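You operate a simulated robot arm through the tools that you are given. There is no shell and no other tool. Be economical: measure what you need, move in short steps, check, and stop when the job is done.

Carry out the task below with a simulated two-armed robot. There is one attempt and no reset: what you move stays moved.

## Task
Take the beige cloth from the top of the long workbench and lay it out flat on the small table top.

Only the result counts: the job must be done as asked and must still hold three seconds after the hand-in. Knocking over, shifting, dropping, spilling or breaking anything else fails it. Flat cloth is picked up by pressing the open fingertips on it (5 to 10 N) and closing them slowly along it; thin cloth reads only 2 to 8 mm in the jaws.

## Robot
Two 7-joint arms with two-finger parallel grippers on one trunk, on a base that drives. Base frame: it is fixed to the floor where the robot stands at the start and does not move with it; the origin is under the middle of the robot, x ahead of it, y to its left, z up; the surface under the hand at the start is at about z = 80. Readings come in cm, degrees, newtons and seconds.
The left shoulder is at the start at [11, 17.4, 108.2], the right one opposite. With the tool pointing down near the work surface each hand reaches from about 34 to 74 cm from the robot's upright axis, wherever it stands, measured 20 degrees to its own side. Places, roughly: small table top [-120, -50, 80]. Payload 3.6 kg a hand.
Tool frame (each hand has its own): the origin (TCP) lies between the finger pads and is the grasp point; the fingertips stand 3 cm ahead of it; z points along the fingers, y is the line along which they close. The gripper opens to 11 cm. The fingers are 2 cm wide and 1 cm thick; the gripper's body (4.8 by 11.2 cm) begins 5.5 cm behind the TCP.
Orientation is told as [roll, pitch, yaw] about the base's x, y, z axes, in that order, counted from this pose: with the fingers straight down and closing along the base's y, the tool's x points along the base's -x, its y along +y and its z along -z.

## Interface
- The arms move only by the tool move_arm. It takes "left_deltas", "right_deltas" or both (then of equal length, played together; a hand with none holds still); each is a list of rows, each a list of 7 numbers: the shift along the tool's x, y, z in cm, then the turn, a rotation vector about the tool's x, y, z in degrees, then the finger opening in cm, from 0 to 11. In form: [[dx, dy, dz, ax, ay, az, fingers], ...]. A call has 1 to 10 rows; each row is the pose to reach, as a shift and turn from the pose commanded when the call began, along the tool's axes at that moment. Each row takes 0.2 s and may step no farther than 5 cm and 8.6 degrees from the row before; otherwise, or with a gripper value out of range, the whole call is refused. A pose out of reach is approached as far as the arm can. The call stops where the force on the tool passes 40 N (or 10 N more than at its start, if that is more) or the arm is blocked; 0.2 s more then pass. The fingers move at their own pace (about 15.3 cm/s each) and stop on an object; they squeeze with about 27 N. The grip force told is the motor's: it shows also when the fingers shut on nothing. Time passes only in rows, and 0.2 s behind the last, so rows that repeat a pose let the fingers close. It gives the time, the measured TCP pose, the force on the tool (base axes), the opening and the grip force at its end, in the units of the frame above (readings bear some noise), with the torque about the TCP (base axes, N m) and any sound that the robot's microphone picked up, and new pictures: "show" is both (left out), scene, wrist or none (wrist: the cameras of the hands that moved).
- Cameras (640 x 400 px; columns grow to the right, rows downward): "scene" is now at [21.04, 2.4, 125.33]; the picture's right is [0.27, -0.96, -0.00], its down [-0.57, -0.16, -0.81] and it looks along [0.78, 0.22, -0.59] (base axes); focal length 214 px, centre (320, 200). "left" rides on the left gripper at [7.2, -1.7, -10.3] in its tool frame; the picture's right is [0.23, 0.97, 0.00], its down [-0.76, 0.18, -0.62] and it looks along [-0.61, 0.14, 0.78] (tool axes); focal length 222 px, centre (320, 200). "right" rides on the right gripper at [7.2, 1.7, -10.3] in its tool frame; the picture's right is [-0.23, 0.97, 0.00], its down [-0.76, -0.18, -0.62] and it looks along [-0.61, -0.14, 0.78] (tool axes); focal length 222 px, centre (320, 200). There is no depth. A picture from a camera that has moved, and an enlarged one, comes with that camera's place and axes in the base frame and with its lens.
- lift_body(by): slides the trunk up (or, below 0, down) by that many cm; the arms and the scene camera ride with it, the base frame stays. It gives what a move gives, with no picture.
- roll_base(legs): drives the robot by 1 to 6 legs, each [ahead, left, turn to the left] in cm, cm and degrees, along the robot's own axes; the way and the turn of a leg run together, so that a leg with both is an arc; at most 150 cm and 180 degrees a leg. The arms and the cameras ride along, it lands a little off, and it stops where it bumps. It gives what a move gives, and a new picture of the scene camera.
- turn_head(pan, tilt): turns the head with the scene camera to pan (to the left, within 86 degrees either way) and tilt (down, from -29 to 69), counted from straight ahead of the robot. It gives what a move gives, and a new picture of the scene camera.
- inspect(camera, box): a new picture of the part [left, top, right, bottom] of that camera's present view, enlarged. The clock stands still meanwhile.
- close_job(): hands the job in; it is judged then, once.

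Go step by step. Nothing tells you exact positions but the pictures and the camera data: compare them with the known pose of the tool, close in by small moves and look again before you grip or let go. The budget is 120 turns and 260 pictures, counting those below and the enlarged ones. Unless the task says otherwise, let go and move clear before handing in, and close with one line.

The tools are called after "Emit:" by a JSON object that holds its "op" and its "data". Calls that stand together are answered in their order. move_arm: Moves the arms, as the interface text tells. Its arguments: {"type":"object","properties":{"left_deltas":{"type":"array"},"right_deltas":{"type":"array"},"show":{"type":"string","enum":["both","scene","wrist","none"]}},"required":[]} The other tools are called the same way: lift_body (by) slides the trunk up or down; roll_base (legs) drives the base; turn_head (pan, tilt) turns the head that bears the scene camera; inspect (camera, box) takes an enlarged picture of a part of a camera's view; close_job () hands the job in.

At the start:

```text
time_s: 0.0
left_position: [29.51, 18.5, 112.32]
left_tcp_rot: [-0.1, 0.2, 0.1]
left_force: [1.0, 0.2, 0.2]
left_moment: [-0.02, -0.01, 0.02]
left_gripper_width: 11.0
left_grasp_force: 0.0
right_position: [34.68, -3.61, 112.2]
right_tcp_rot: [0.0, 0.1, -0.1]
right_force: [0.3, 0.3, 0.2]
right_moment: [0.03, -0.01, -0.02]
right_gripper_width: 10.98
right_grasp_force: 0.2
trunk travel left (down, up): [-20.0, 56.3]
robot x, y, heading: [0.11, -0.19, -0.1]
head pan, tilt: [15.5, 36.1]
```

scene: 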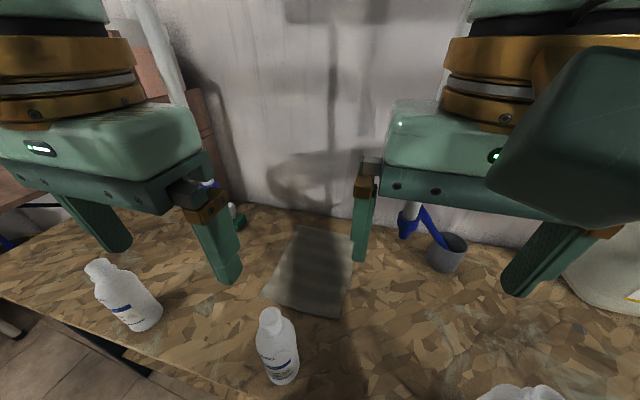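
right: 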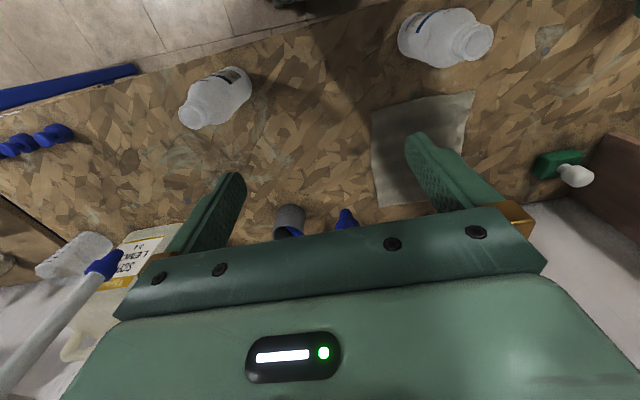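
left: 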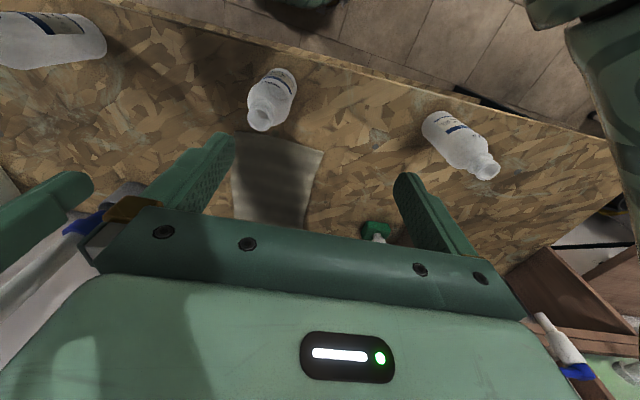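

The cloth lies flat at roughly x 42–66, y 4–22 on the bench, with a bottle just in front of it. I'll enlarge the view to check its edges, thickness and surroundings.

Emit:
{"op": "inspect", "data": {"camera": "scene", "box": [220, 200, 400, 400]}}

Emit:
{"op": "inspect", "data": {"camera": "right", "box": [340, 60, 520, 220]}}

```text
2.00 times, centred on (310, 300) of scene
camera zoom: at [21.04, 2.4, 125.33], right [0.27, -0.96, 0.0], down [-0.57, -0.16, -0.81], along [0.78, 0.22, -0.59], focal length 429 px, centre (340, 0)
```

zoom: 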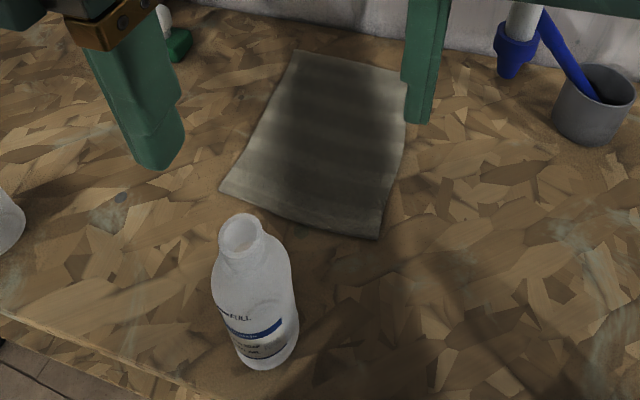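

```text
2.50 times, centred on (430, 140) of right
camera zoom: at [27.46, -2.05, 122.61], right [0.23, 0.97, 0.0], down [0.76, -0.18, 0.62], along [0.61, -0.14, -0.78], focal length 555 px, centre (45, 350)
```

zoom: 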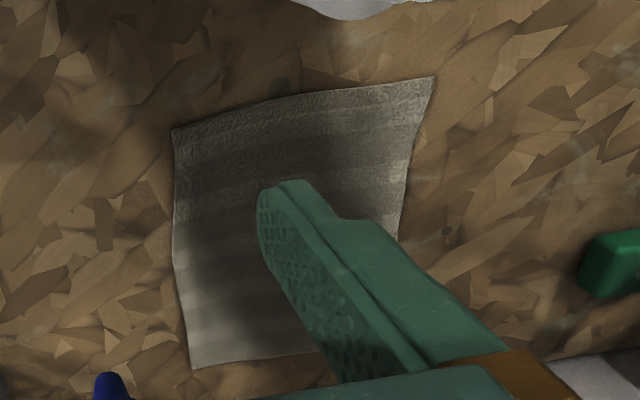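

The cloth is about 18 × 24 cm, with its near edge at x≈42.5 (y 4.5–22.5) and a ~19 cm tall bottle at about [32, 11.5]. I'll shift the base left so both hands sit symmetrically over the cloth and look again.

Emit:
{"op": "roll_base", "data": {"legs": [[0, 13.5, 0]]}}

```text
time_s: 1.3
left_position: [29.54, 32.32, 112.19]
left_tcp_rot: [-0.2, 0.1, 0.1]
left_force: [-0.4, 0.0, 0.0]
left_moment: [0.0, 0.01, -0.01]
left_gripper_width: 10.99
left_grasp_force: 0.1
right_position: [34.69, 10.12, 112.16]
right_tcp_rot: [0.0, 0.2, 0.0]
right_force: [-0.3, 0.3, -0.5]
right_moment: [-0.03, -0.02, -0.01]
right_gripper_width: 11.03
right_grasp_force: 0.0
trunk travel left (down, up): [-20.0, 56.3]
robot x, y, heading: [-0.05, 13.65, -0.2]
head pan, tilt: [15.5, 36.1]
camera scene: at [21.05, 16.34, 125.33], right [0.27, -0.96, 0.0], down [-0.57, -0.16, -0.81], along [0.78, 0.22, -0.59], focal length 214 px, centre (320, 200)
```

scene: 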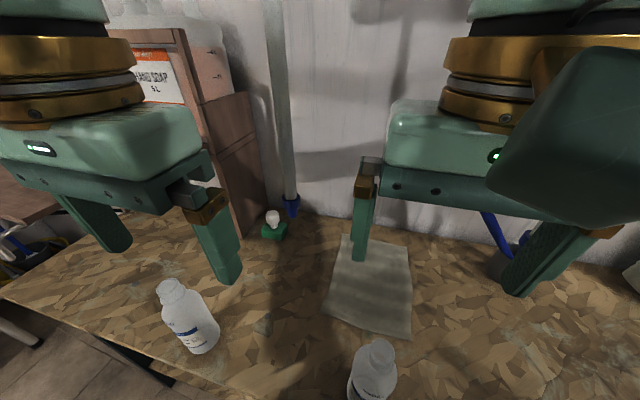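

The base moved as intended. Now I'll bring both hands, fingers at 4 cm, above the near corners and partly down.

Emit:
{"op": "move_arm", "data": {"left_deltas": [[-3.7, -3.0, 0, 0, 0, 0, 4], [-7.5, -6.1, 0, 0, 0, 0, 4], [-11.2, -9.2, 0, 0, 0, 0, 4], [-14.9, -12.2, 0, 0, 0, 0, 4], [-14.9, -12.2, 4, 0, 0, 0, 4], [-14.9, -12.2, 8, 0, 0, 0, 4], [-14.9, -12.2, 12, 0, 0, 0, 4], [-14.9, -12.2, 16, 0, 0, 0, 4], [-14.9, -12.2, 20, 0, 0, 0, 4]], "right_deltas": [[-2.5, -0.8, 0, 0, 0, 0, 4], [-5, -1.6, 0, 0, 0, 0, 4], [-7.5, -2.4, 0, 0, 0, 0, 4], [-9.8, -3.3, 0, 0, 0, 0, 4], [-9.8, -3.3, 4, 0, 0, 0, 4], [-9.8, -3.3, 8, 0, 0, 0, 4], [-9.8, -3.3, 12, 0, 0, 0, 4], [-9.8, -3.3, 16, 0, 0, 0, 4], [-9.8, -3.3, 16, 0, 0, 0, 4]]}}

```text
time_s: 2.4
left_position: [41.14, 21.47, 113.04]
left_tcp_rot: [-0.1, -0.9, 1.0]
left_force: [-21.1, 12.8, 0.1]
left_moment: [-0.67, -1.1, 1.63]
left_gripper_width: 4.02
left_grasp_force: 0.1
right_position: [42.17, 7.96, 112.66]
right_tcp_rot: [-0.1, -1.1, 0.6]
right_force: [-0.3, 0.0, 0.4]
right_moment: [0.02, -0.05, -0.02]
right_gripper_width: 3.98
right_grasp_force: 0.0
trunk travel left (down, up): [-20.0, 56.3]
robot x, y, heading: [-0.22, 14.15, 0.5]
head pan, tilt: [15.5, 36.1]
stopped in row 5 (left hand): the force on the tool passed its limit at 68 N (the readings are from after the stop); the commanded pose is now the measured one
camera scene: at [18.36, 17.29, 125.77], right [0.28, -0.96, 0.01], down [-0.55, -0.17, -0.82], along [0.79, 0.22, -0.58], focal length 214 px, centre (320, 200)
camera right: at [34.7, 9.59, 122.94], right [0.22, 0.98, 0.0], down [0.75, -0.17, 0.64], along [0.62, -0.14, -0.77], focal length 222 px, centre (320, 200)
camera left: at [33.66, 19.68, 123.26], right [-0.24, 0.97, -0.01], down [0.75, 0.19, 0.63], along [0.62, 0.15, -0.77], focal length 222 px, centre (320, 200)
```

scene: 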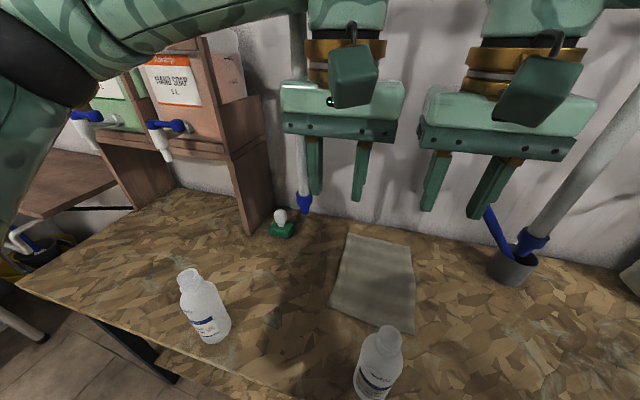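
right: 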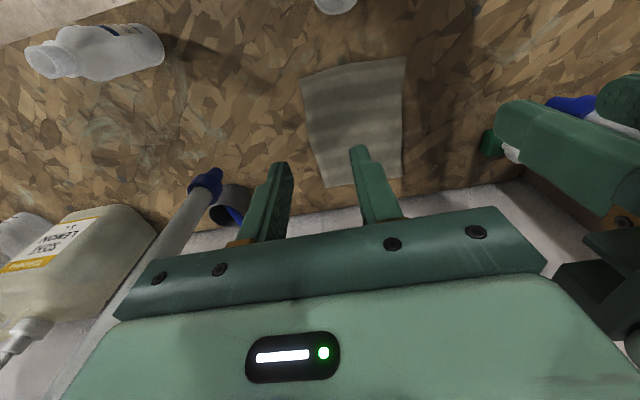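
left: 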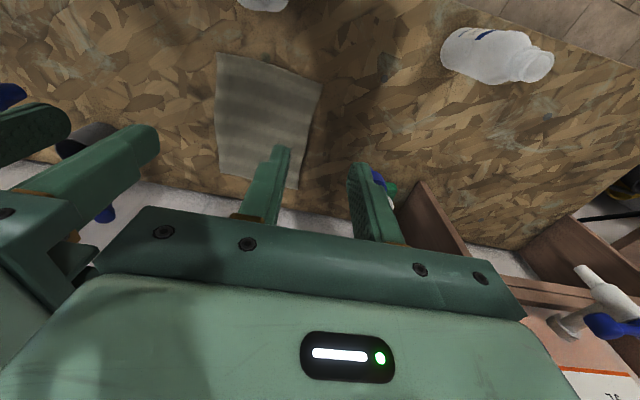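

The left hand touched something: triangulating the views, there are vertical poles hanging at about [44.6, 27.5] and [43, −2.3], with lower ends at z≈106. I'll back both hands off and look up to see what hangs there.

Emit:
{"op": "move_arm", "data": {"left_deltas": [[2, 0, 0, 0, 0, 0, 4], [5, 0, 0, 0, 0, 0, 4], [8, 0, 0, 0, 0, 0, 4]], "right_deltas": [[2, 0, 0, 0, 0, 0, 4], [5, 0, 0, 0, 0, 0, 4], [8, 0, 0, 0, 0, 0, 4]], "show": "none"}}

Emit:
{"op": "turn_head", "data": {"pan": 0, "tilt": 0}}

```text
time_s: 3.2
left_position: [35.5, 20.52, 112.06]
left_tcp_rot: [0.2, 0.4, 0.6]
left_force: [-0.5, 0.6, 0.3]
left_moment: [0.03, -0.04, -0.02]
left_gripper_width: 4.0
left_grasp_force: 0.1
right_position: [36.02, 7.22, 111.78]
right_tcp_rot: [0.1, -0.1, 0.3]
right_force: [-0.2, 0.8, -0.4]
right_moment: [-0.01, -0.03, -0.02]
right_gripper_width: 4.0
right_grasp_force: 0.0
trunk travel left (down, up): [-20.0, 56.3]
robot x, y, heading: [-0.29, 13.78, 0.2]
head pan, tilt: [15.5, 36.1]
```

```text
time_s: 4.2
left_position: [35.58, 20.56, 112.05]
left_tcp_rot: [0.1, 0.4, 0.8]
left_force: [-0.1, 0.4, -0.6]
left_moment: [0.0, 0.06, 0.01]
left_gripper_width: 4.0
left_grasp_force: 0.1
right_position: [36.19, 7.14, 111.74]
right_tcp_rot: [0.1, 0.0, 0.2]
right_force: [-0.8, 1.2, 0.1]
right_moment: [0.02, -0.03, 0.01]
right_gripper_width: 4.0
right_grasp_force: 0.0
trunk travel left (down, up): [-20.0, 56.3]
robot x, y, heading: [0.09, 13.9, 0.4]
head pan, tilt: [0.0, 0.0]
camera scene: at [21.38, 14.01, 131.1], right [0.01, -1.0, 0.0], down [0.0, 0.0, -1.0], along [1.0, 0.01, 0.0], focal length 214 px, centre (320, 200)
```

scene: 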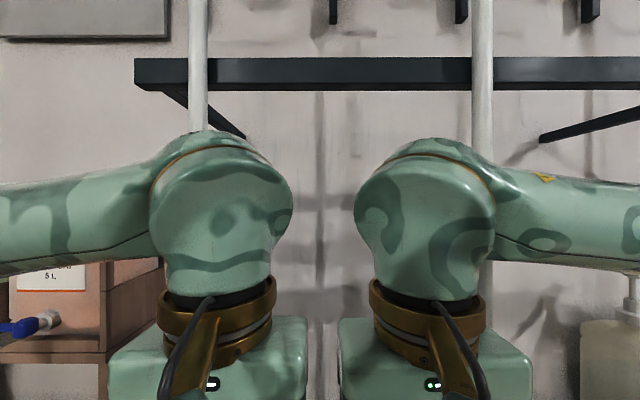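

The poles are vertical tubes reaching up, at x≈44, y≈27.5 and −2.3; the forearms stick outward and would hit them if the hands came in vertically. I'll yaw each hand 20° outward and then tilt them 30° so the wrists stay behind the poles.

Emit:
{"op": "move_arm", "data": {"left_deltas": [[0, 0, 0, 0, 0, 6.7, 4], [0, 0, 0, 0, 0, 13.4, 4], [0, 0, 0, 0, 0, 20, 4]], "right_deltas": [[0, 0, 0, 0, 0, -6.7, 4], [0, 0, 0, 0, 0, -13.4, 4], [0, 0, 0, 0, 0, -20, 4]], "show": "none"}}

Emit:
{"op": "move_arm", "data": {"left_deltas": [[0, 0, 0, 0, -7.5, 0, 4], [-1.4, 0.5, 0, 0, -15, 0, 4], [-2.8, 1, 0, 0, -22.5, 0, 4], [-4.2, 1.5, 0, 0, -30, 0, 4]], "right_deltas": [[0, 0, 0, 0, -7.5, 0, 4], [-1.4, -0.5, 0, 0, -15, 0, 4], [-2.8, -1, 0, 0, -22.5, 0, 4], [-4.2, -1.5, 0, 0, -30, 0, 4]], "show": "none"}}

Emit:
{"op": "turn_head", "data": {"pan": 0, "tilt": 40}}

```text
time_s: 5.0
left_position: [35.48, 20.64, 112.1]
left_tcp_rot: [0.0, 0.4, -19.4]
left_force: [0.2, 0.2, -0.5]
left_moment: [0.0, 0.0, -0.02]
left_gripper_width: 4.0
left_grasp_force: 0.1
right_position: [36.05, 7.19, 111.7]
right_tcp_rot: [0.1, 0.0, 20.3]
right_force: [0.2, 0.7, 0.4]
right_moment: [-0.01, 0.01, -0.03]
right_gripper_width: 4.02
right_grasp_force: 0.1
trunk travel left (down, up): [-20.0, 56.3]
robot x, y, heading: [-0.75, 14.24, 0.2]
head pan, tilt: [0.0, 0.0]
```

```text
time_s: 6.0
left_position: [39.86, 20.52, 111.79]
left_tcp_rot: [-0.1, -29.7, -19.3]
left_force: [0.5, 0.9, -0.1]
left_moment: [-0.01, 0.03, 0.0]
left_gripper_width: 4.02
left_grasp_force: 0.0
right_position: [40.57, 7.18, 111.94]
right_tcp_rot: [0.1, -30.1, 20.2]
right_force: [-0.4, -0.4, -0.2]
right_moment: [0.03, 0.0, -0.01]
right_gripper_width: 3.96
right_grasp_force: 0.1
trunk travel left (down, up): [-20.0, 56.3]
robot x, y, heading: [-0.36, 13.83, 0.4]
head pan, tilt: [0.0, 0.0]
```

```text
time_s: 7.1
left_position: [40.01, 20.55, 111.99]
left_tcp_rot: [0.2, -29.7, -19.2]
left_force: [-0.3, -0.6, 0.8]
left_moment: [-0.02, -0.01, 0.03]
left_gripper_width: 4.0
left_grasp_force: 0.0
right_position: [40.51, 7.18, 111.73]
right_tcp_rot: [0.1, -30.1, 20.2]
right_force: [-0.5, 0.0, -0.4]
right_moment: [0.01, 0.01, 0.02]
right_gripper_width: 4.02
right_grasp_force: 0.0
trunk travel left (down, up): [-20.0, 56.3]
robot x, y, heading: [-0.51, 13.94, 0.3]
head pan, tilt: [0.0, 40.0]
camera scene: at [20.86, 14.0, 124.75], right [0.0, -1.0, 0.0], down [-0.64, 0.0, -0.77], along [0.77, 0.0, -0.64], focal length 214 px, centre (320, 200)
```

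scene: 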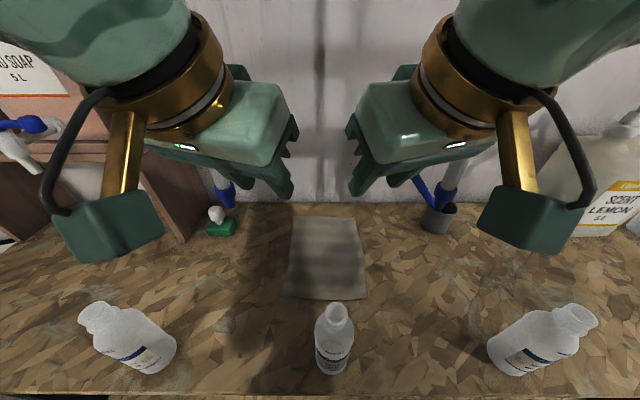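

The tilted hands are clear of the poles, and the cloth's near edge reads x≈42.5, y≈4.2–21.7. I'll bring both hands down to just above the near corners with a 3 cm opening.

Emit:
{"op": "move_arm", "data": {"left_deltas": [[1.58, 0.03, 3.7, 0, 0, 0, 3], [3.16, 0.05, 7.4, 0, 0, 0, 3], [4.74, 0.08, 11.1, 0, 0, 0, 3], [6.3, 0.1, 14.8, 0, 0, 0, 3], [7.9, 0.13, 18.5, 0, 0, 0, 3], [9.47, 0.15, 22.24, 0, 0, 0, 3]], "right_deltas": [[1.73, -0.33, 3.58, 0, 0, 0, 3], [3.46, -0.66, 7.16, 0, 0, 0, 3], [5.2, -1, 10.7, 0, 0, 0, 3], [6.9, -1.3, 14.3, 0, 0, 0, 3], [8.7, -1.65, 17.9, 0, 0, 0, 3], [10.4, -1.98, 21.47, 0, 0, 0, 3]]}}

```text
time_s: 8.5
left_position: [42.85, 19.85, 87.86]
left_tcp_rot: [0.0, -29.6, -19.3]
left_force: [-0.1, 0.6, -0.3]
left_moment: [0.01, 0.0, 0.0]
left_gripper_width: 2.98
left_grasp_force: 0.0
right_position: [42.85, 6.17, 88.11]
right_tcp_rot: [0.1, -30.0, 20.2]
right_force: [-0.3, -0.1, 0.6]
right_moment: [-0.03, -0.01, 0.01]
right_gripper_width: 3.01
right_grasp_force: 0.0
trunk travel left (down, up): [-20.0, 56.3]
robot x, y, heading: [-0.33, 13.86, 0.4]
head pan, tilt: [0.0, 40.0]
camera scene: at [20.96, 13.99, 124.71], right [0.0, -1.0, 0.0], down [-0.64, 0.0, -0.77], along [0.77, 0.0, -0.64], focal length 214 px, centre (320, 200)
camera right: at [31.59, 3.81, 93.42], right [-0.15, 0.98, 0.12], down [0.39, -0.05, 0.92], along [0.91, 0.19, -0.37], focal length 222 px, centre (320, 200)
camera left: at [31.4, 21.89, 93.28], right [0.13, 0.98, -0.11], down [0.39, 0.05, 0.92], along [0.91, -0.17, -0.38], focal length 222 px, centre (320, 200)
```

scene: 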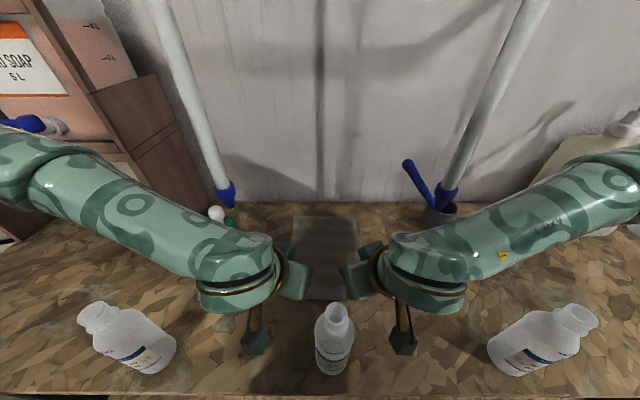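
right: 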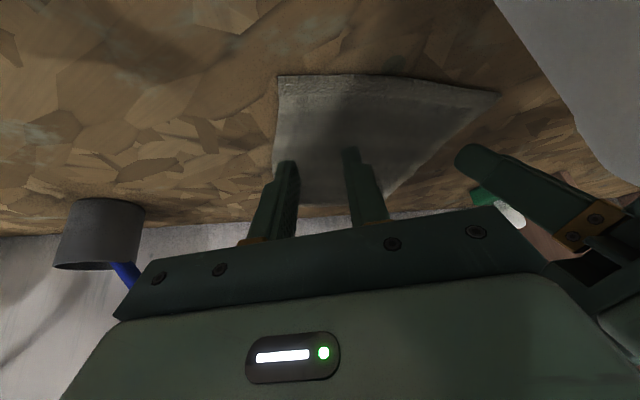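
left: 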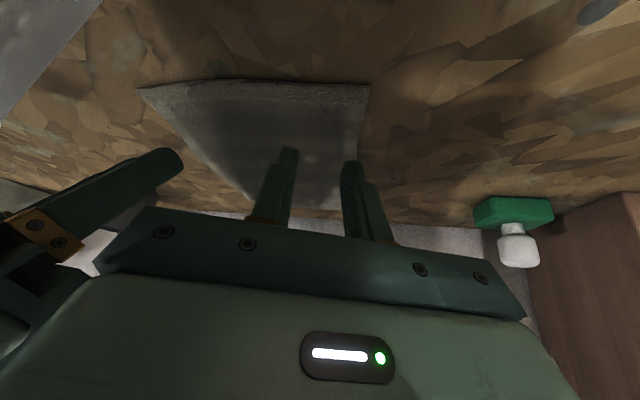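

Both hands hover over the near corners as planned, tips about 5 cm above the cloth. I'll go down 4.8 cm, then creep.

Emit:
{"op": "move_arm", "data": {"left_deltas": [[1.2, 0, 2.08, 0, 0, 0, 3], [2.4, 0, 4.16, 0, 0, 0, 3]], "right_deltas": [[1.3, 0, 2.25, 0, 0, 0, 3], [2.55, 0, 4.4, 0, 0, 0, 3]], "show": "wrist"}}

```text
time_s: 9.1
left_position: [42.51, 19.63, 83.34]
left_tcp_rot: [0.1, -29.9, -19.5]
left_force: [2.8, 0.6, 7.8]
left_moment: [-0.03, -0.1, 0.01]
left_gripper_width: 3.01
left_grasp_force: 0.0
right_position: [42.76, 6.1, 83.24]
right_tcp_rot: [0.1, -30.6, 20.2]
right_force: [3.3, -0.4, 21.6]
right_moment: [0.09, -0.19, -0.04]
right_gripper_width: 2.98
right_grasp_force: 0.0
trunk travel left (down, up): [-20.0, 56.3]
robot x, y, heading: [-0.41, 13.96, 0.4]
head pan, tilt: [0.0, 40.0]
camera right: at [31.46, 3.64, 88.53], right [-0.15, 0.98, 0.12], down [0.38, -0.05, 0.92], along [0.91, 0.19, -0.36], focal length 222 px, centre (320, 200)
camera left: at [31.1, 21.88, 88.63], right [0.14, 0.98, -0.11], down [0.39, 0.05, 0.92], along [0.91, -0.17, -0.37], focal length 222 px, centre (320, 200)
```

right: 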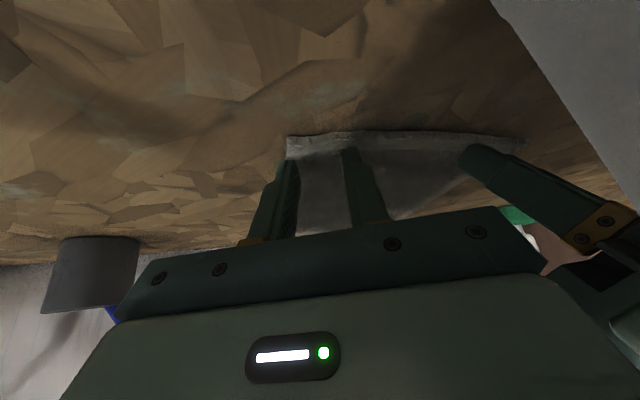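
left: 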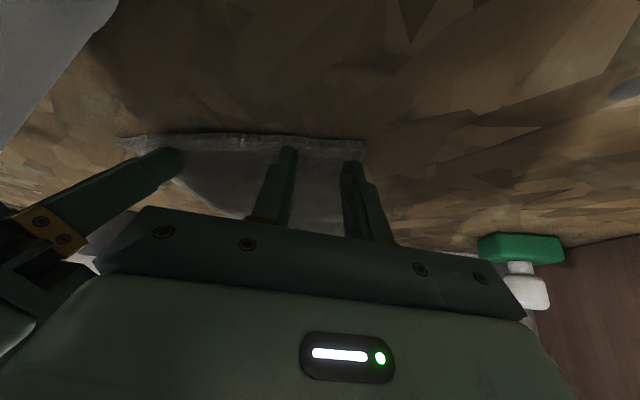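

Both hands are touching the cloth (left ~8 N, right ~22 N). I'll ease the right hand slightly and slowly close the left hand first.

Emit:
{"op": "move_arm", "data": {"left_deltas": [[0, 0, 0, 0, 0, 0, 2.7], [0, 0, 0, 0, 0, 0, 2.4], [0, 0, 0, 0, 0, 0, 2.0], [0, 0, 0, 0, 0, 0, 1.6], [0, 0, 0, 0, 0, 0, 1.2], [0, 0, 0, 0, 0, 0, 0.8], [0, 0, 0, 0, 0, 0, 0.4], [0, 0, 0, 0, 0, 0, 0], [0, 0, 0, 0, 0, 0, 0]], "right_deltas": [[-0.1, 0, -0.17, 0, 0, 0, 3], [-0.1, 0, -0.17, 0, 0, 0, 3], [-0.1, 0, -0.17, 0, 0, 0, 3], [-0.1, 0, -0.17, 0, 0, 0, 3], [-0.1, 0, -0.17, 0, 0, 0, 3], [-0.1, 0, -0.17, 0, 0, 0, 3], [-0.1, 0, -0.17, 0, 0, 0, 3], [-0.1, 0, -0.17, 0, 0, 0, 3], [-0.1, 0, -0.17, 0, 0, 0, 3]], "show": "wrist"}}

```text
time_s: 11.1
left_position: [42.5, 19.72, 83.29]
left_tcp_rot: [0.1, -29.8, -19.3]
left_force: [1.1, -9.2, 26.4]
left_moment: [-0.35, -0.18, -0.02]
left_gripper_width: 0.38
left_grasp_force: 26.8
right_position: [42.6, 6.0, 83.35]
right_tcp_rot: [0.0, -30.4, 20.3]
right_force: [5.7, 9.7, 25.3]
right_moment: [0.44, -0.25, -0.04]
right_gripper_width: 3.07
right_grasp_force: 0.5
trunk travel left (down, up): [-20.0, 56.3]
robot x, y, heading: [-0.1, 13.78, 0.4]
head pan, tilt: [0.0, 40.0]
camera right: at [31.37, 3.6, 88.6], right [-0.15, 0.98, 0.12], down [0.38, -0.05, 0.92], along [0.91, 0.19, -0.37], focal length 222 px, centre (320, 200)
camera left: at [31.05, 21.88, 88.61], right [0.14, 0.98, -0.11], down [0.39, 0.05, 0.92], along [0.91, -0.17, -0.38], focal length 222 px, centre (320, 200)
```

right: 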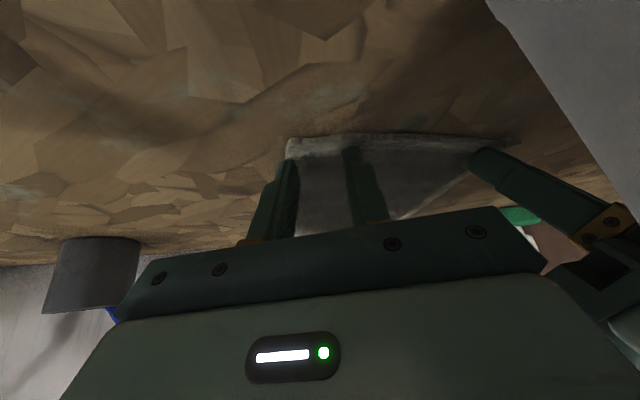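
left: 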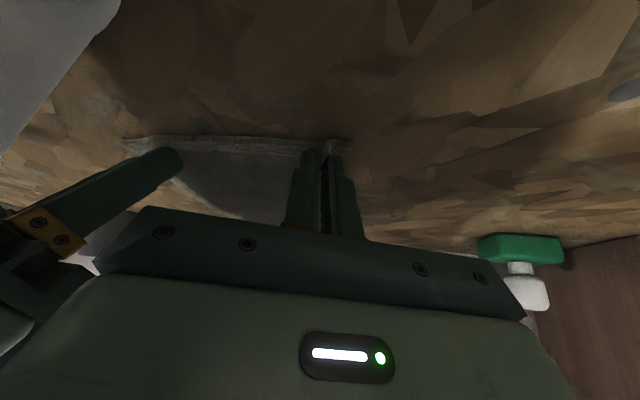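

The left jaws hold cloth (3.8 mm). I'll relax the tension a little by easing the left hand inward, then close the right slowly.

Emit:
{"op": "move_arm", "data": {"left_deltas": [[-0.25, -0.4, -0.1, 0, 0, 0, 0], [-0.35, -0.8, -0.1, 0, 0, 0, 0], [-0.35, -0.8, -0.1, 0, 0, 0, 0], [-0.35, -0.8, -0.1, 0, 0, 0, 0], [-0.35, -0.8, -0.1, 0, 0, 0, 0], [-0.35, -0.8, -0.1, 0, 0, 0, 0], [-0.35, -0.8, -0.1, 0, 0, 0, 0], [-0.35, -0.8, -0.1, 0, 0, 0, 0], [-0.35, -0.8, -0.1, 0, 0, 0, 0], [-0.35, -0.8, -0.1, 0, 0, 0, 0]], "right_deltas": [[-0.08, 0, -0.14, 0, 0, 0, 3], [-0.08, 0, -0.14, 0, 0, 0, 2.7], [-0.08, 0, -0.14, 0, 0, 0, 2.4], [-0.08, 0, -0.14, 0, 0, 0, 2.0], [-0.08, 0, -0.14, 0, 0, 0, 1.6], [-0.08, 0, -0.14, 0, 0, 0, 1.2], [-0.08, 0, -0.14, 0, 0, 0, 0.8], [-0.08, 0, -0.14, 0, 0, 0, 0.4], [-0.08, 0, -0.14, 0, 0, 0, 0], [-0.08, 0, -0.14, 0, 0, 0, 0]], "show": "wrist"}}

```text
time_s: 13.3
left_position: [42.56, 18.89, 83.52]
left_tcp_rot: [0.0, -29.6, -19.2]
left_force: [-1.0, -6.1, 0.9]
left_moment: [-0.21, -0.02, -0.02]
left_gripper_width: 0.34
left_grasp_force: 27.0
right_position: [42.79, 5.97, 83.39]
right_tcp_rot: [0.1, -30.0, 20.1]
right_force: [-1.6, 7.7, 12.1]
right_moment: [0.28, -0.02, 0.04]
right_gripper_width: 0.37
right_grasp_force: 26.6
trunk travel left (down, up): [-20.0, 56.3]
robot x, y, heading: [-0.61, 13.76, 0.4]
head pan, tilt: [0.0, 40.0]
camera right: at [31.48, 3.58, 88.66], right [-0.15, 0.98, 0.12], down [0.39, -0.05, 0.92], along [0.91, 0.19, -0.37], focal length 222 px, centre (320, 200)
camera left: at [31.11, 21.09, 88.81], right [0.14, 0.98, -0.11], down [0.39, 0.05, 0.92], along [0.91, -0.17, -0.38], focal length 222 px, centre (320, 200)
```

right: 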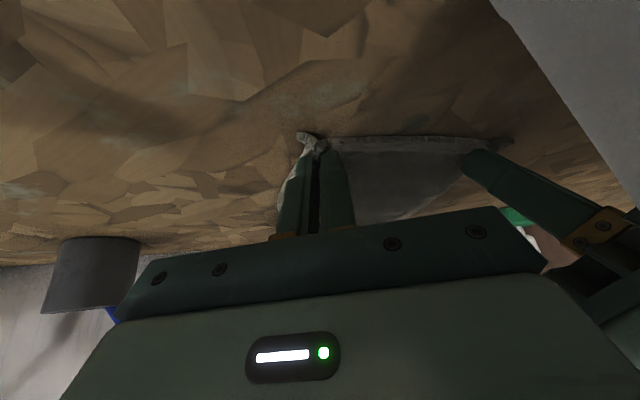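
left: 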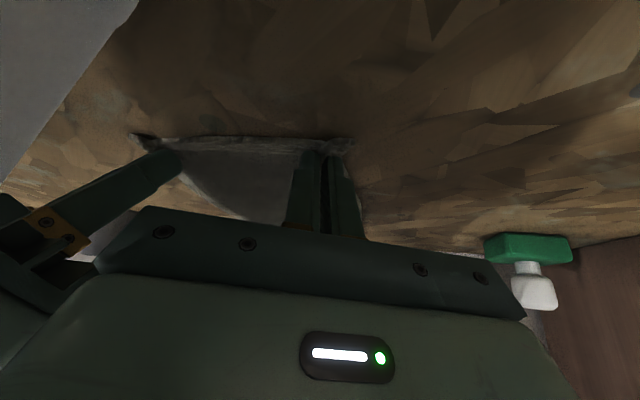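

Both hands hold the cloth (≈3.5 mm each). I'll lift 8 cm, retreating 3.5 cm from the poles, still short of the bottle.

Emit:
{"op": "move_arm", "data": {"left_deltas": [[-1, 0, -1.73, 0, 0, 0, 0], [-2, 0, -3.46, 0, 0, 0, 0], [-2, -0.4, -5.75, 0, 0, 0, 0], [-2.1, -0.8, -8, 0, 0, 0, 0], [-1.15, -1.19, -8.58, 0, 0, 0, 0]], "right_deltas": [[-1, 0, -1.73, 0, 0, 0, 0], [-2, 0, -3.46, 0, 0, 0, 0], [-2, 0.4, -5.75, 0, 0, 0, 0], [-2.1, 0.8, -8, 0, 0, 0, 0], [-1.15, 1.19, -8.58, 0, 0, 0, 0]]}}

```text
time_s: 14.5
left_position: [39.0, 19.06, 91.41]
left_tcp_rot: [0.1, -29.7, -19.3]
left_force: [0.3, -2.1, 0.2]
left_moment: [-0.06, -0.04, 0.02]
left_gripper_width: 0.37
left_grasp_force: 26.8
right_position: [40.03, 6.55, 91.29]
right_tcp_rot: [0.1, -29.8, 20.1]
right_force: [-0.7, 3.0, -0.1]
right_moment: [0.1, 0.0, -0.01]
right_gripper_width: 0.36
right_grasp_force: 27.6
right hand out of reach, approached as far as the arm can: row 5
trunk travel left (down, up): [-20.0, 56.3]
robot x, y, heading: [-0.17, 13.71, 0.3]
head pan, tilt: [0.0, 40.0]
camera scene: at [20.88, 14.01, 124.73], right [0.0, -1.0, 0.0], down [-0.64, 0.0, -0.77], along [0.77, 0.0, -0.64], focal length 214 px, centre (320, 200)
camera right: at [28.71, 4.08, 96.7], right [-0.15, 0.98, 0.11], down [0.39, -0.05, 0.92], along [0.91, 0.18, -0.38], focal length 222 px, centre (320, 200)
camera left: at [27.6, 21.18, 96.83], right [0.13, 0.98, -0.11], down [0.39, 0.05, 0.92], along [0.91, -0.17, -0.38], focal length 222 px, centre (320, 200)
```

scene: 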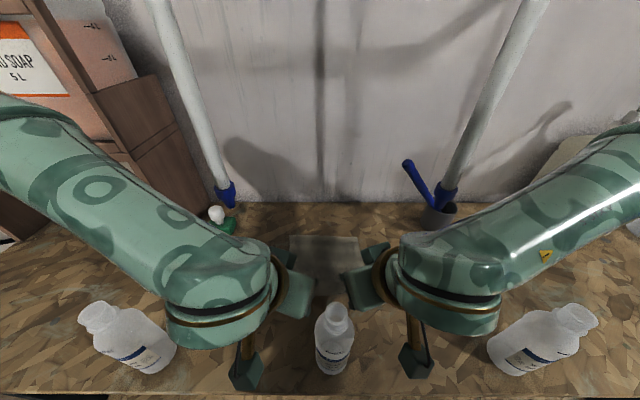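
right: 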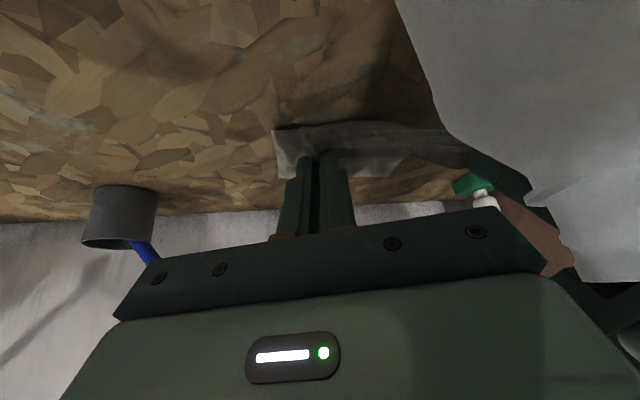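
left: 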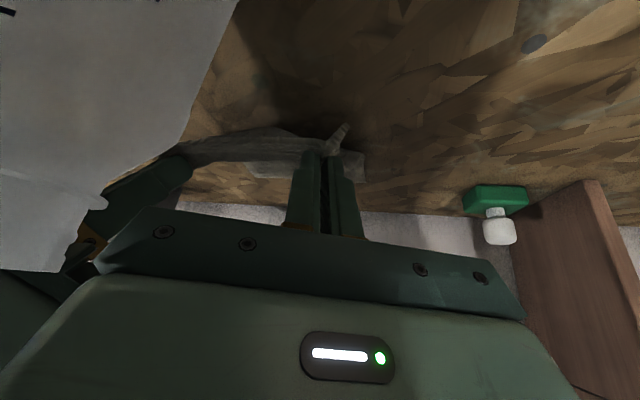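

The cloth comes up in both hands. Now I'll raise the trunk in stages to lift it clear above the bottle.

Emit:
{"op": "lift_body", "data": {"by": 14}}

Emit:
{"op": "turn_head", "data": {"pan": 0, "tilt": 40}}

```text
time_s: 16.1
left_position: [39.15, 19.06, 105.43]
left_tcp_rot: [0.0, -29.6, -19.3]
left_force: [0.2, -2.8, 0.3]
left_moment: [-0.12, -0.01, -0.02]
left_gripper_width: 0.31
left_grasp_force: 26.5
right_position: [40.0, 6.37, 105.15]
right_tcp_rot: [0.2, -30.0, 20.1]
right_force: [0.3, 2.6, 0.2]
right_moment: [0.1, 0.0, 0.01]
right_gripper_width: 0.34
right_grasp_force: 26.9
trunk travel left (down, up): [-34.0, 42.3]
robot x, y, heading: [-0.07, 13.89, 0.4]
head pan, tilt: [0.0, 40.0]
```

```text
time_s: 16.8
left_position: [39.02, 19.01, 105.48]
left_tcp_rot: [0.2, -29.6, -19.3]
left_force: [0.0, -3.2, 0.0]
left_moment: [-0.05, 0.04, -0.01]
left_gripper_width: 0.32
left_grasp_force: 27.0
right_position: [40.1, 6.4, 105.27]
right_tcp_rot: [0.1, -30.0, 20.2]
right_force: [-0.4, 3.5, 0.2]
right_moment: [0.11, 0.02, -0.01]
right_gripper_width: 0.36
right_grasp_force: 27.4
trunk travel left (down, up): [-34.0, 42.3]
robot x, y, heading: [-0.19, 13.5, 0.5]
head pan, tilt: [0.0, 40.0]
camera scene: at [14.5, 13.97, 139.13], right [0.0, -1.0, 0.0], down [-0.64, 0.0, -0.77], along [0.77, 0.0, -0.64], focal length 214 px, centre (320, 200)
```

scene: 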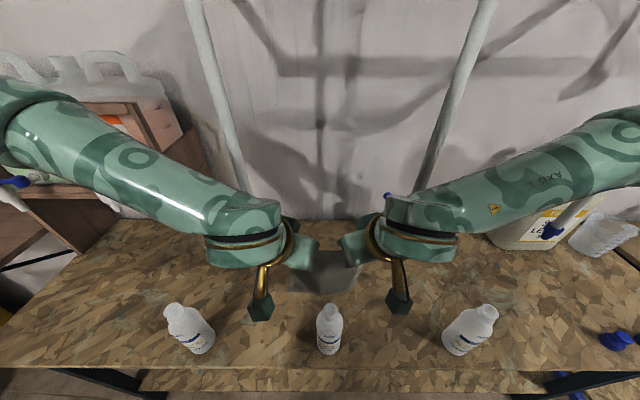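

All is clear; the cloth now hangs between the hands. Raising further so its lower edge clears the bottle.

Emit:
{"op": "lift_body", "data": {"by": 26}}

Emit:
{"op": "turn_head", "data": {"pan": 0, "tilt": 55}}

```text
time_s: 19.4
left_position: [39.13, 19.03, 131.55]
left_tcp_rot: [0.1, -29.6, -19.3]
left_force: [0.2, -2.5, 0.5]
left_moment: [-0.06, -0.01, -0.03]
left_gripper_width: 0.32
left_grasp_force: 26.6
right_position: [40.01, 6.4, 131.3]
right_tcp_rot: [0.2, -30.0, 20.2]
right_force: [0.2, 2.7, 0.3]
right_moment: [0.1, 0.02, -0.02]
right_gripper_width: 0.34
right_grasp_force: 27.3
trunk travel left (down, up): [-60.0, 16.3]
robot x, y, heading: [-0.82, 13.52, 0.2]
head pan, tilt: [0.0, 40.0]
```

```text
time_s: 20.2
left_position: [39.15, 19.04, 131.43]
left_tcp_rot: [0.1, -29.6, -19.3]
left_force: [0.3, -2.5, -1.0]
left_moment: [-0.06, -0.02, -0.02]
left_gripper_width: 0.35
left_grasp_force: 27.0
right_position: [40.1, 6.3, 131.28]
right_tcp_rot: [0.2, -30.1, 20.2]
right_force: [-0.4, 2.7, -0.4]
right_moment: [0.08, 0.0, 0.03]
right_gripper_width: 0.35
right_grasp_force: 27.4
trunk travel left (down, up): [-60.0, 16.3]
robot x, y, heading: [-0.08, 14.16, 0.2]
head pan, tilt: [0.0, 55.0]
camera scene: at [8.24, 13.93, 163.26], right [0.0, -1.0, 0.0], down [-0.82, 0.0, -0.57], along [0.57, 0.0, -0.82], focal length 214 px, centre (320, 200)
```

scene: 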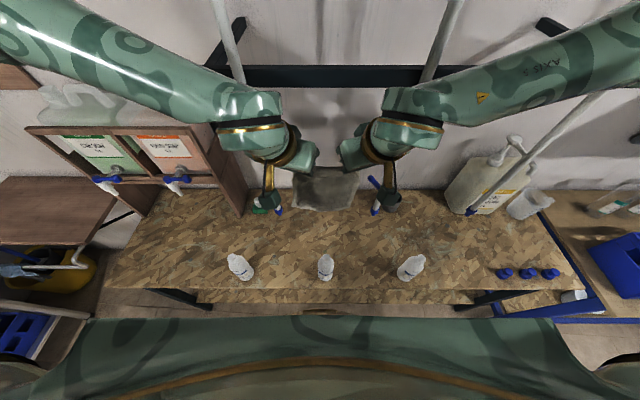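

The cloth hangs freely above the bottle height. I'll back straight away from the bench.

Emit:
{"op": "roll_base", "data": {"legs": [[-40, 0, 0]]}}

Emit:
{"op": "turn_head", "data": {"pan": -86, "tilt": 30}}

Emit:
{"op": "turn_head", "data": {"pan": 86, "tilt": 30}}

```text
time_s: 22.7
left_position: [-0.47, 18.8, 131.42]
left_tcp_rot: [0.0, -29.6, -19.2]
left_force: [0.3, -2.6, -0.2]
left_moment: [-0.09, -0.03, 0.02]
left_gripper_width: 0.33
left_grasp_force: 26.6
right_position: [0.49, 6.28, 131.22]
right_tcp_rot: [0.1, -30.0, 20.4]
right_force: [-0.5, 2.8, 0.8]
right_moment: [0.06, -0.01, 0.0]
right_gripper_width: 0.36
right_grasp_force: 26.8
trunk travel left (down, up): [-60.0, 16.3]
robot x, y, heading: [-39.93, 13.74, 0.4]
head pan, tilt: [0.0, 55.0]
camera scene: at [-31.35, 13.72, 163.25], right [0.01, -1.0, 0.0], down [-0.82, -0.01, -0.57], along [0.57, 0.0, -0.82], focal length 214 px, centre (320, 200)
```

scene: 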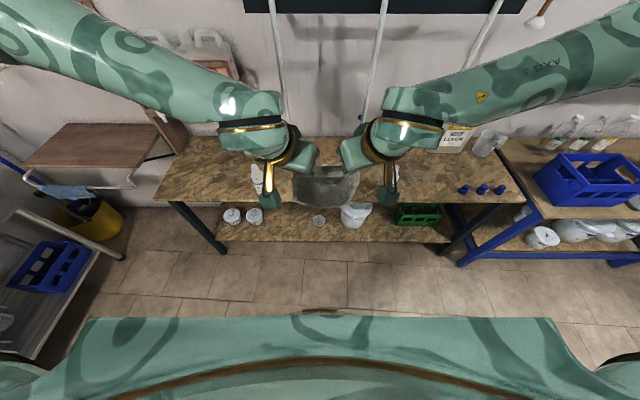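

```text
time_s: 24.3
left_position: [-0.55, 18.84, 131.41]
left_tcp_rot: [0.0, -29.6, -19.2]
left_force: [0.4, -2.6, -0.1]
left_moment: [-0.09, -0.01, -0.03]
left_gripper_width: 0.35
left_grasp_force: 26.9
right_position: [0.4, 6.24, 131.3]
right_tcp_rot: [0.1, -30.1, 20.3]
right_force: [-1.4, 3.1, -0.1]
right_moment: [0.1, -0.01, 0.0]
right_gripper_width: 0.36
right_grasp_force: 27.5
trunk travel left (down, up): [-60.0, 16.3]
robot x, y, heading: [-39.84, 13.44, 0.3]
head pan, tilt: [-85.9, 30.0]
camera scene: at [-37.89, 4.65, 166.86], right [-1.0, -0.08, 0.0], down [-0.04, 0.5, -0.87], along [0.07, -0.86, -0.5], focal length 214 px, centre (320, 200)
```

scene: 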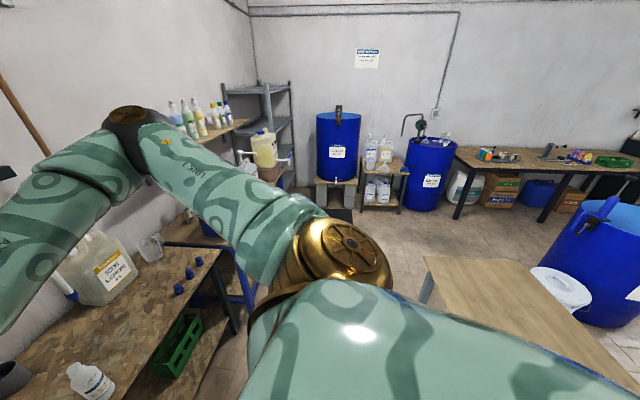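

```text
time_s: 26.9
left_position: [-0.49, 18.84, 131.49]
left_tcp_rot: [0.0, -29.6, -19.2]
left_force: [0.5, -2.4, -0.7]
left_moment: [-0.1, -0.01, 0.0]
left_gripper_width: 0.32
left_grasp_force: 27.0
right_position: [0.45, 6.17, 131.2]
right_tcp_rot: [0.1, -30.1, 20.3]
right_force: [0.3, 3.5, -0.2]
right_moment: [0.06, 0.04, 0.03]
right_gripper_width: 0.36
right_grasp_force: 27.1
trunk travel left (down, up): [-60.0, 16.3]
robot x, y, heading: [-39.79, 13.8, 0.6]
head pan, tilt: [85.9, 30.0]
camera scene: at [-38.03, 22.7, 166.86], right [1.0, -0.06, 0.0], down [-0.03, -0.5, -0.87], along [0.06, 0.86, -0.5], focal length 214 px, centre (320, 200)
```

scene: 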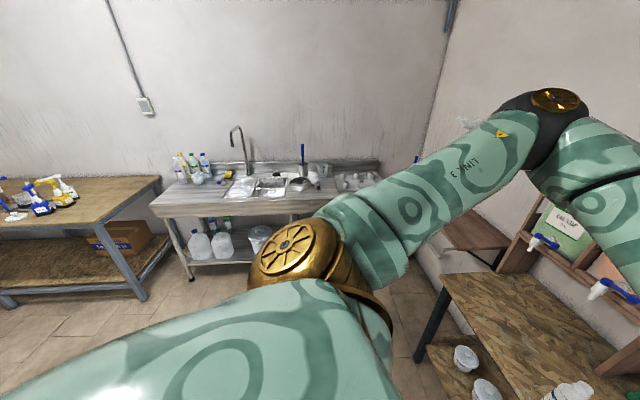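

The small table is seen at roughly x −140…−91, y −88…−12. I'll turn around on the spot and slide alongside its +x edge, then look.

Emit:
{"op": "roll_base", "data": {"legs": [[0, 0, -90], [0, 0, -89.5]]}}

Emit:
{"op": "turn_head", "data": {"pan": 15, "tilt": 45}}

```text
time_s: 34.9
left_position: [-78.99, 7.61, 131.34]
left_tcp_rot: [-0.1, -29.6, 162.1]
left_force: [-0.7, 3.2, 0.6]
left_moment: [0.07, 0.03, 0.07]
left_gripper_width: 0.3
left_grasp_force: 26.7
right_position: [-80.31, 20.06, 131.36]
right_tcp_rot: [0.1, -30.1, -158.6]
right_force: [1.3, -3.1, 0.8]
right_moment: [-0.09, -0.03, 0.08]
right_gripper_width: 0.32
right_grasp_force: 27.4
trunk travel left (down, up): [-60.0, 16.3]
robot x, y, heading: [-39.84, 13.67, -178.2]
head pan, tilt: [85.9, 30.0]
camera scene: at [-41.79, 4.59, 166.86], right [-1.0, 0.04, 0.0], down [0.02, 0.5, -0.87], along [-0.04, -0.87, -0.5], focal length 214 px, centre (320, 200)
```

scene: 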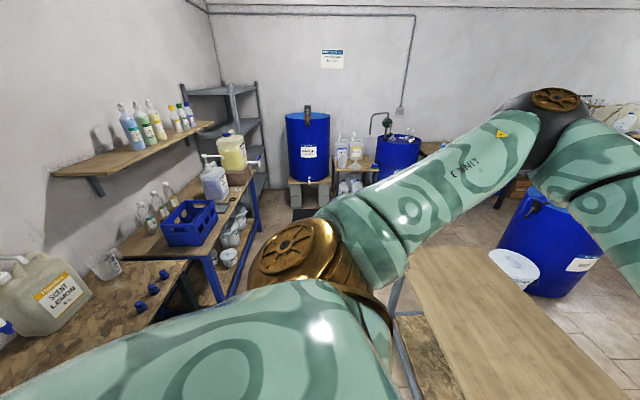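

```text
time_s: 36.3
left_position: [-79.2, 7.63, 131.58]
left_tcp_rot: [0.0, -29.6, 162.0]
left_force: [-0.8, 3.1, -0.4]
left_moment: [0.07, 0.02, 0.08]
left_gripper_width: 0.29
left_grasp_force: 27.4
right_position: [-80.28, 20.16, 131.23]
right_tcp_rot: [0.1, -30.1, -158.5]
right_force: [0.6, -2.8, -0.8]
right_moment: [-0.07, 0.01, 0.08]
right_gripper_width: 0.34
right_grasp_force: 27.2
trunk travel left (down, up): [-60.0, 16.3]
robot x, y, heading: [-39.78, 13.73, -178.3]
head pan, tilt: [15.0, 45.0]
camera scene: at [-49.19, 11.3, 164.6], right [-0.29, 0.96, 0.0], down [0.68, 0.2, -0.71], along [-0.68, -0.2, -0.71], focal length 214 px, centre (320, 200)
```

scene: 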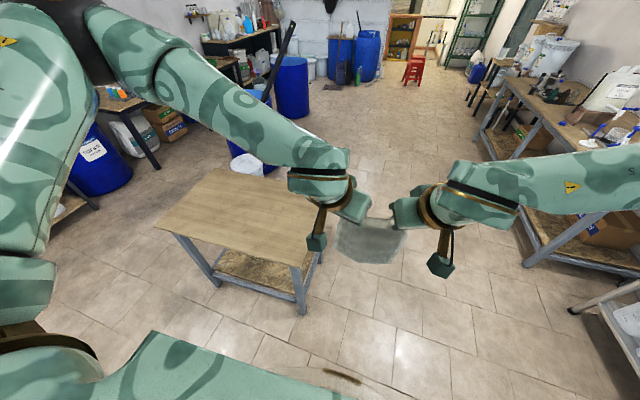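

The table is empty, spanning about x −140…−89, y −84…−9. I'll align to it, slide left to its middle and roll ahead.

Emit:
{"op": "roll_base", "data": {"legs": [[0, 0, -1.7], [0, 61, 0], [18, 0, 0]]}}

Emit:
{"op": "turn_head", "data": {"pan": 0, "tilt": 50}}

```text
time_s: 41.3
left_position: [-97.2, -53.2, 131.56]
left_tcp_rot: [0.0, -29.7, 160.1]
left_force: [0.3, 2.3, -0.7]
left_moment: [0.1, 0.01, 0.06]
left_gripper_width: 0.33
left_grasp_force: 27.3
right_position: [-98.03, -40.59, 131.27]
right_tcp_rot: [0.1, -30.1, -160.5]
right_force: [1.5, -3.3, -0.3]
right_moment: [-0.09, 0.01, 0.05]
right_gripper_width: 0.32
right_grasp_force: 26.9
trunk travel left (down, up): [-60.0, 16.3]
robot x, y, heading: [-57.88, -48.56, 179.8]
head pan, tilt: [15.0, 45.0]
camera scene: at [-67.15, -50.44, 164.6], right [-0.25, 0.97, 0.0], down [0.68, 0.18, -0.71], along [-0.68, -0.18, -0.71], focal length 214 px, centre (320, 200)
```

scene: 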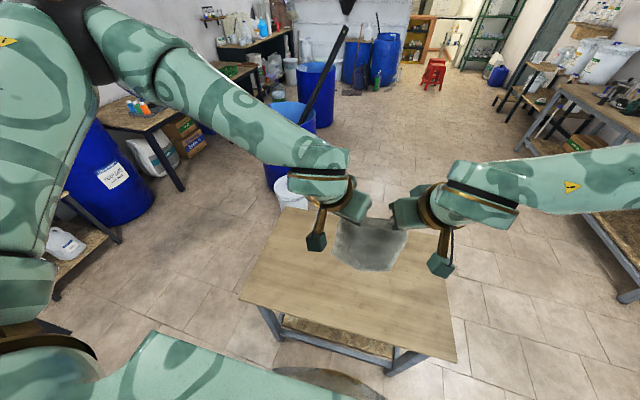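

```text
time_s: 42.0
left_position: [-97.44, -53.17, 131.44]
left_tcp_rot: [0.1, -29.7, 160.2]
left_force: [-1.1, 2.6, 0.1]
left_moment: [0.09, -0.03, 0.05]
left_gripper_width: 0.29
left_grasp_force: 26.5
right_position: [-98.25, -40.62, 131.34]
right_tcp_rot: [0.2, -30.0, -160.4]
right_force: [0.0, -1.8, -0.1]
right_moment: [-0.08, 0.0, 0.07]
right_gripper_width: 0.35
right_grasp_force: 26.8
trunk travel left (down, up): [-60.0, 16.3]
robot x, y, heading: [-57.88, -48.81, 179.4]
head pan, tilt: [0.0, 50.0]
camera scene: at [-67.23, -48.36, 163.9], right [0.0, 1.0, 0.0], down [0.77, 0.0, -0.64], along [-0.64, 0.0, -0.77], focal length 214 px, centre (320, 200)
```

scene: 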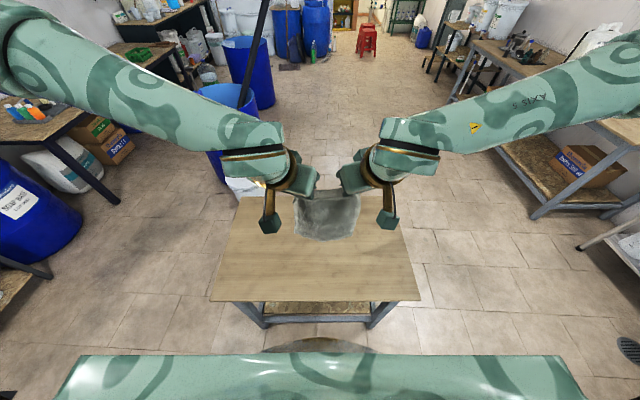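

The robot stands centred at the table, the cloth hanging with its lower edge at z≈106. I'll extend both hands forward 24 cm so the cloth's free edge will land on the far part.

Emit:
{"op": "move_arm", "data": {"left_deltas": [[-3.25, 1.36, 1.88, 0, 0, 0, 0], [-6.5, 2.72, 3.76, 0, 0, 0, 0], [-9.75, 4.08, 5.64, 0, 0, 0, 0], [-13, 5.44, 7.52, 0, 0, 0, 0], [-16.25, 6.8, 9.4, 0, 0, 0, 0], [-19.5, 8.16, 11.28, 0, 0, 0, 0]], "right_deltas": [[-3.15, -1.31, 1.82, 0, 0, 0, 0], [-6.3, -2.62, 3.64, 0, 0, 0, 0], [-9.4, -3.93, 5.46, 0, 0, 0, 0], [-12.6, -5.25, 7.28, 0, 0, 0, 0], [-15.7, -6.6, 9.1, 0, 0, 0, 0], [-18.9, -7.89, 10.9, 0, 0, 0, 0]], "show": "scene"}}

```text
time_s: 43.4
left_position: [-121.62, -53.1, 131.28]
left_tcp_rot: [0.0, -29.4, 160.2]
left_force: [-0.4, 0.9, -0.6]
left_moment: [0.02, 0.01, 0.04]
left_gripper_width: 0.3
left_grasp_force: 27.1
right_position: [-121.57, -40.68, 131.22]
right_tcp_rot: [0.2, -29.9, -160.3]
right_force: [0.2, -2.2, 0.4]
right_moment: [-0.04, -0.06, 0.08]
right_gripper_width: 0.3
right_grasp_force: 27.0
trunk travel left (down, up): [-60.0, 16.3]
robot x, y, heading: [-57.7, -48.57, 179.6]
head pan, tilt: [0.0, 50.0]
camera scene: at [-67.39, -48.36, 163.88], right [0.0, 1.0, 0.0], down [0.77, 0.0, -0.64], along [-0.64, 0.0, -0.77], focal length 214 px, centre (320, 200)
```

scene: 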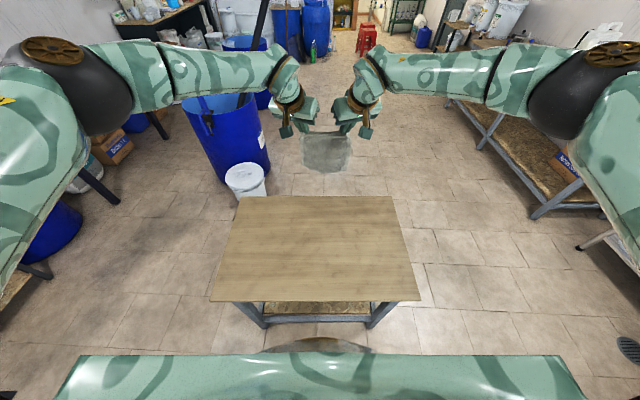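

Arms extended with the cloth hanging at x≈−123. Now lower the trunk so its free edge nearly touches the table.

Emit:
{"op": "lift_body", "data": {"by": -24}}

Emit:
{"op": "turn_head", "data": {"pan": 0, "tilt": 40}}

```text
time_s: 45.9
left_position: [-121.32, -53.24, 107.39]
left_tcp_rot: [0.2, -29.7, 160.1]
left_force: [-1.0, 3.4, -0.5]
left_moment: [0.14, 0.0, 0.05]
left_gripper_width: 0.28
left_grasp_force: 27.1
right_position: [-121.34, -40.51, 107.34]
right_tcp_rot: [0.1, -30.1, -160.3]
right_force: [0.0, -3.2, -0.4]
right_moment: [-0.11, -0.03, 0.06]
right_gripper_width: 0.33
right_grasp_force: 27.0
trunk travel left (down, up): [-36.0, 40.3]
robot x, y, heading: [-57.79, -48.5, 179.9]
head pan, tilt: [0.0, 50.0]
```

```text
time_s: 46.6
left_position: [-121.24, -53.19, 107.29]
left_tcp_rot: [-0.1, -29.7, 160.1]
left_force: [0.2, 3.0, 0.6]
left_moment: [0.11, -0.02, 0.07]
left_gripper_width: 0.3
left_grasp_force: 27.0
right_position: [-121.36, -40.59, 107.24]
right_tcp_rot: [0.0, -30.0, -160.4]
right_force: [0.8, -3.3, 0.1]
right_moment: [-0.15, -0.02, 0.09]
right_gripper_width: 0.34
right_grasp_force: 26.8
trunk travel left (down, up): [-36.0, 40.3]
robot x, y, heading: [-57.89, -48.43, 179.4]
head pan, tilt: [0.0, 40.0]
camera scene: at [-72.21, -48.32, 141.16], right [0.0, 1.0, 0.0], down [0.64, 0.0, -0.77], along [-0.77, 0.0, -0.64], focal length 214 px, centre (320, 200)
```

scene: 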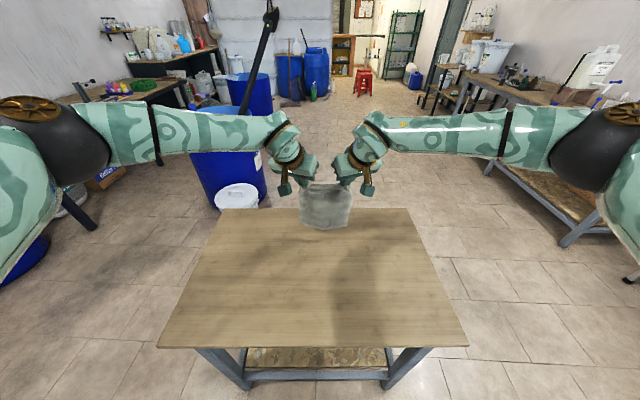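

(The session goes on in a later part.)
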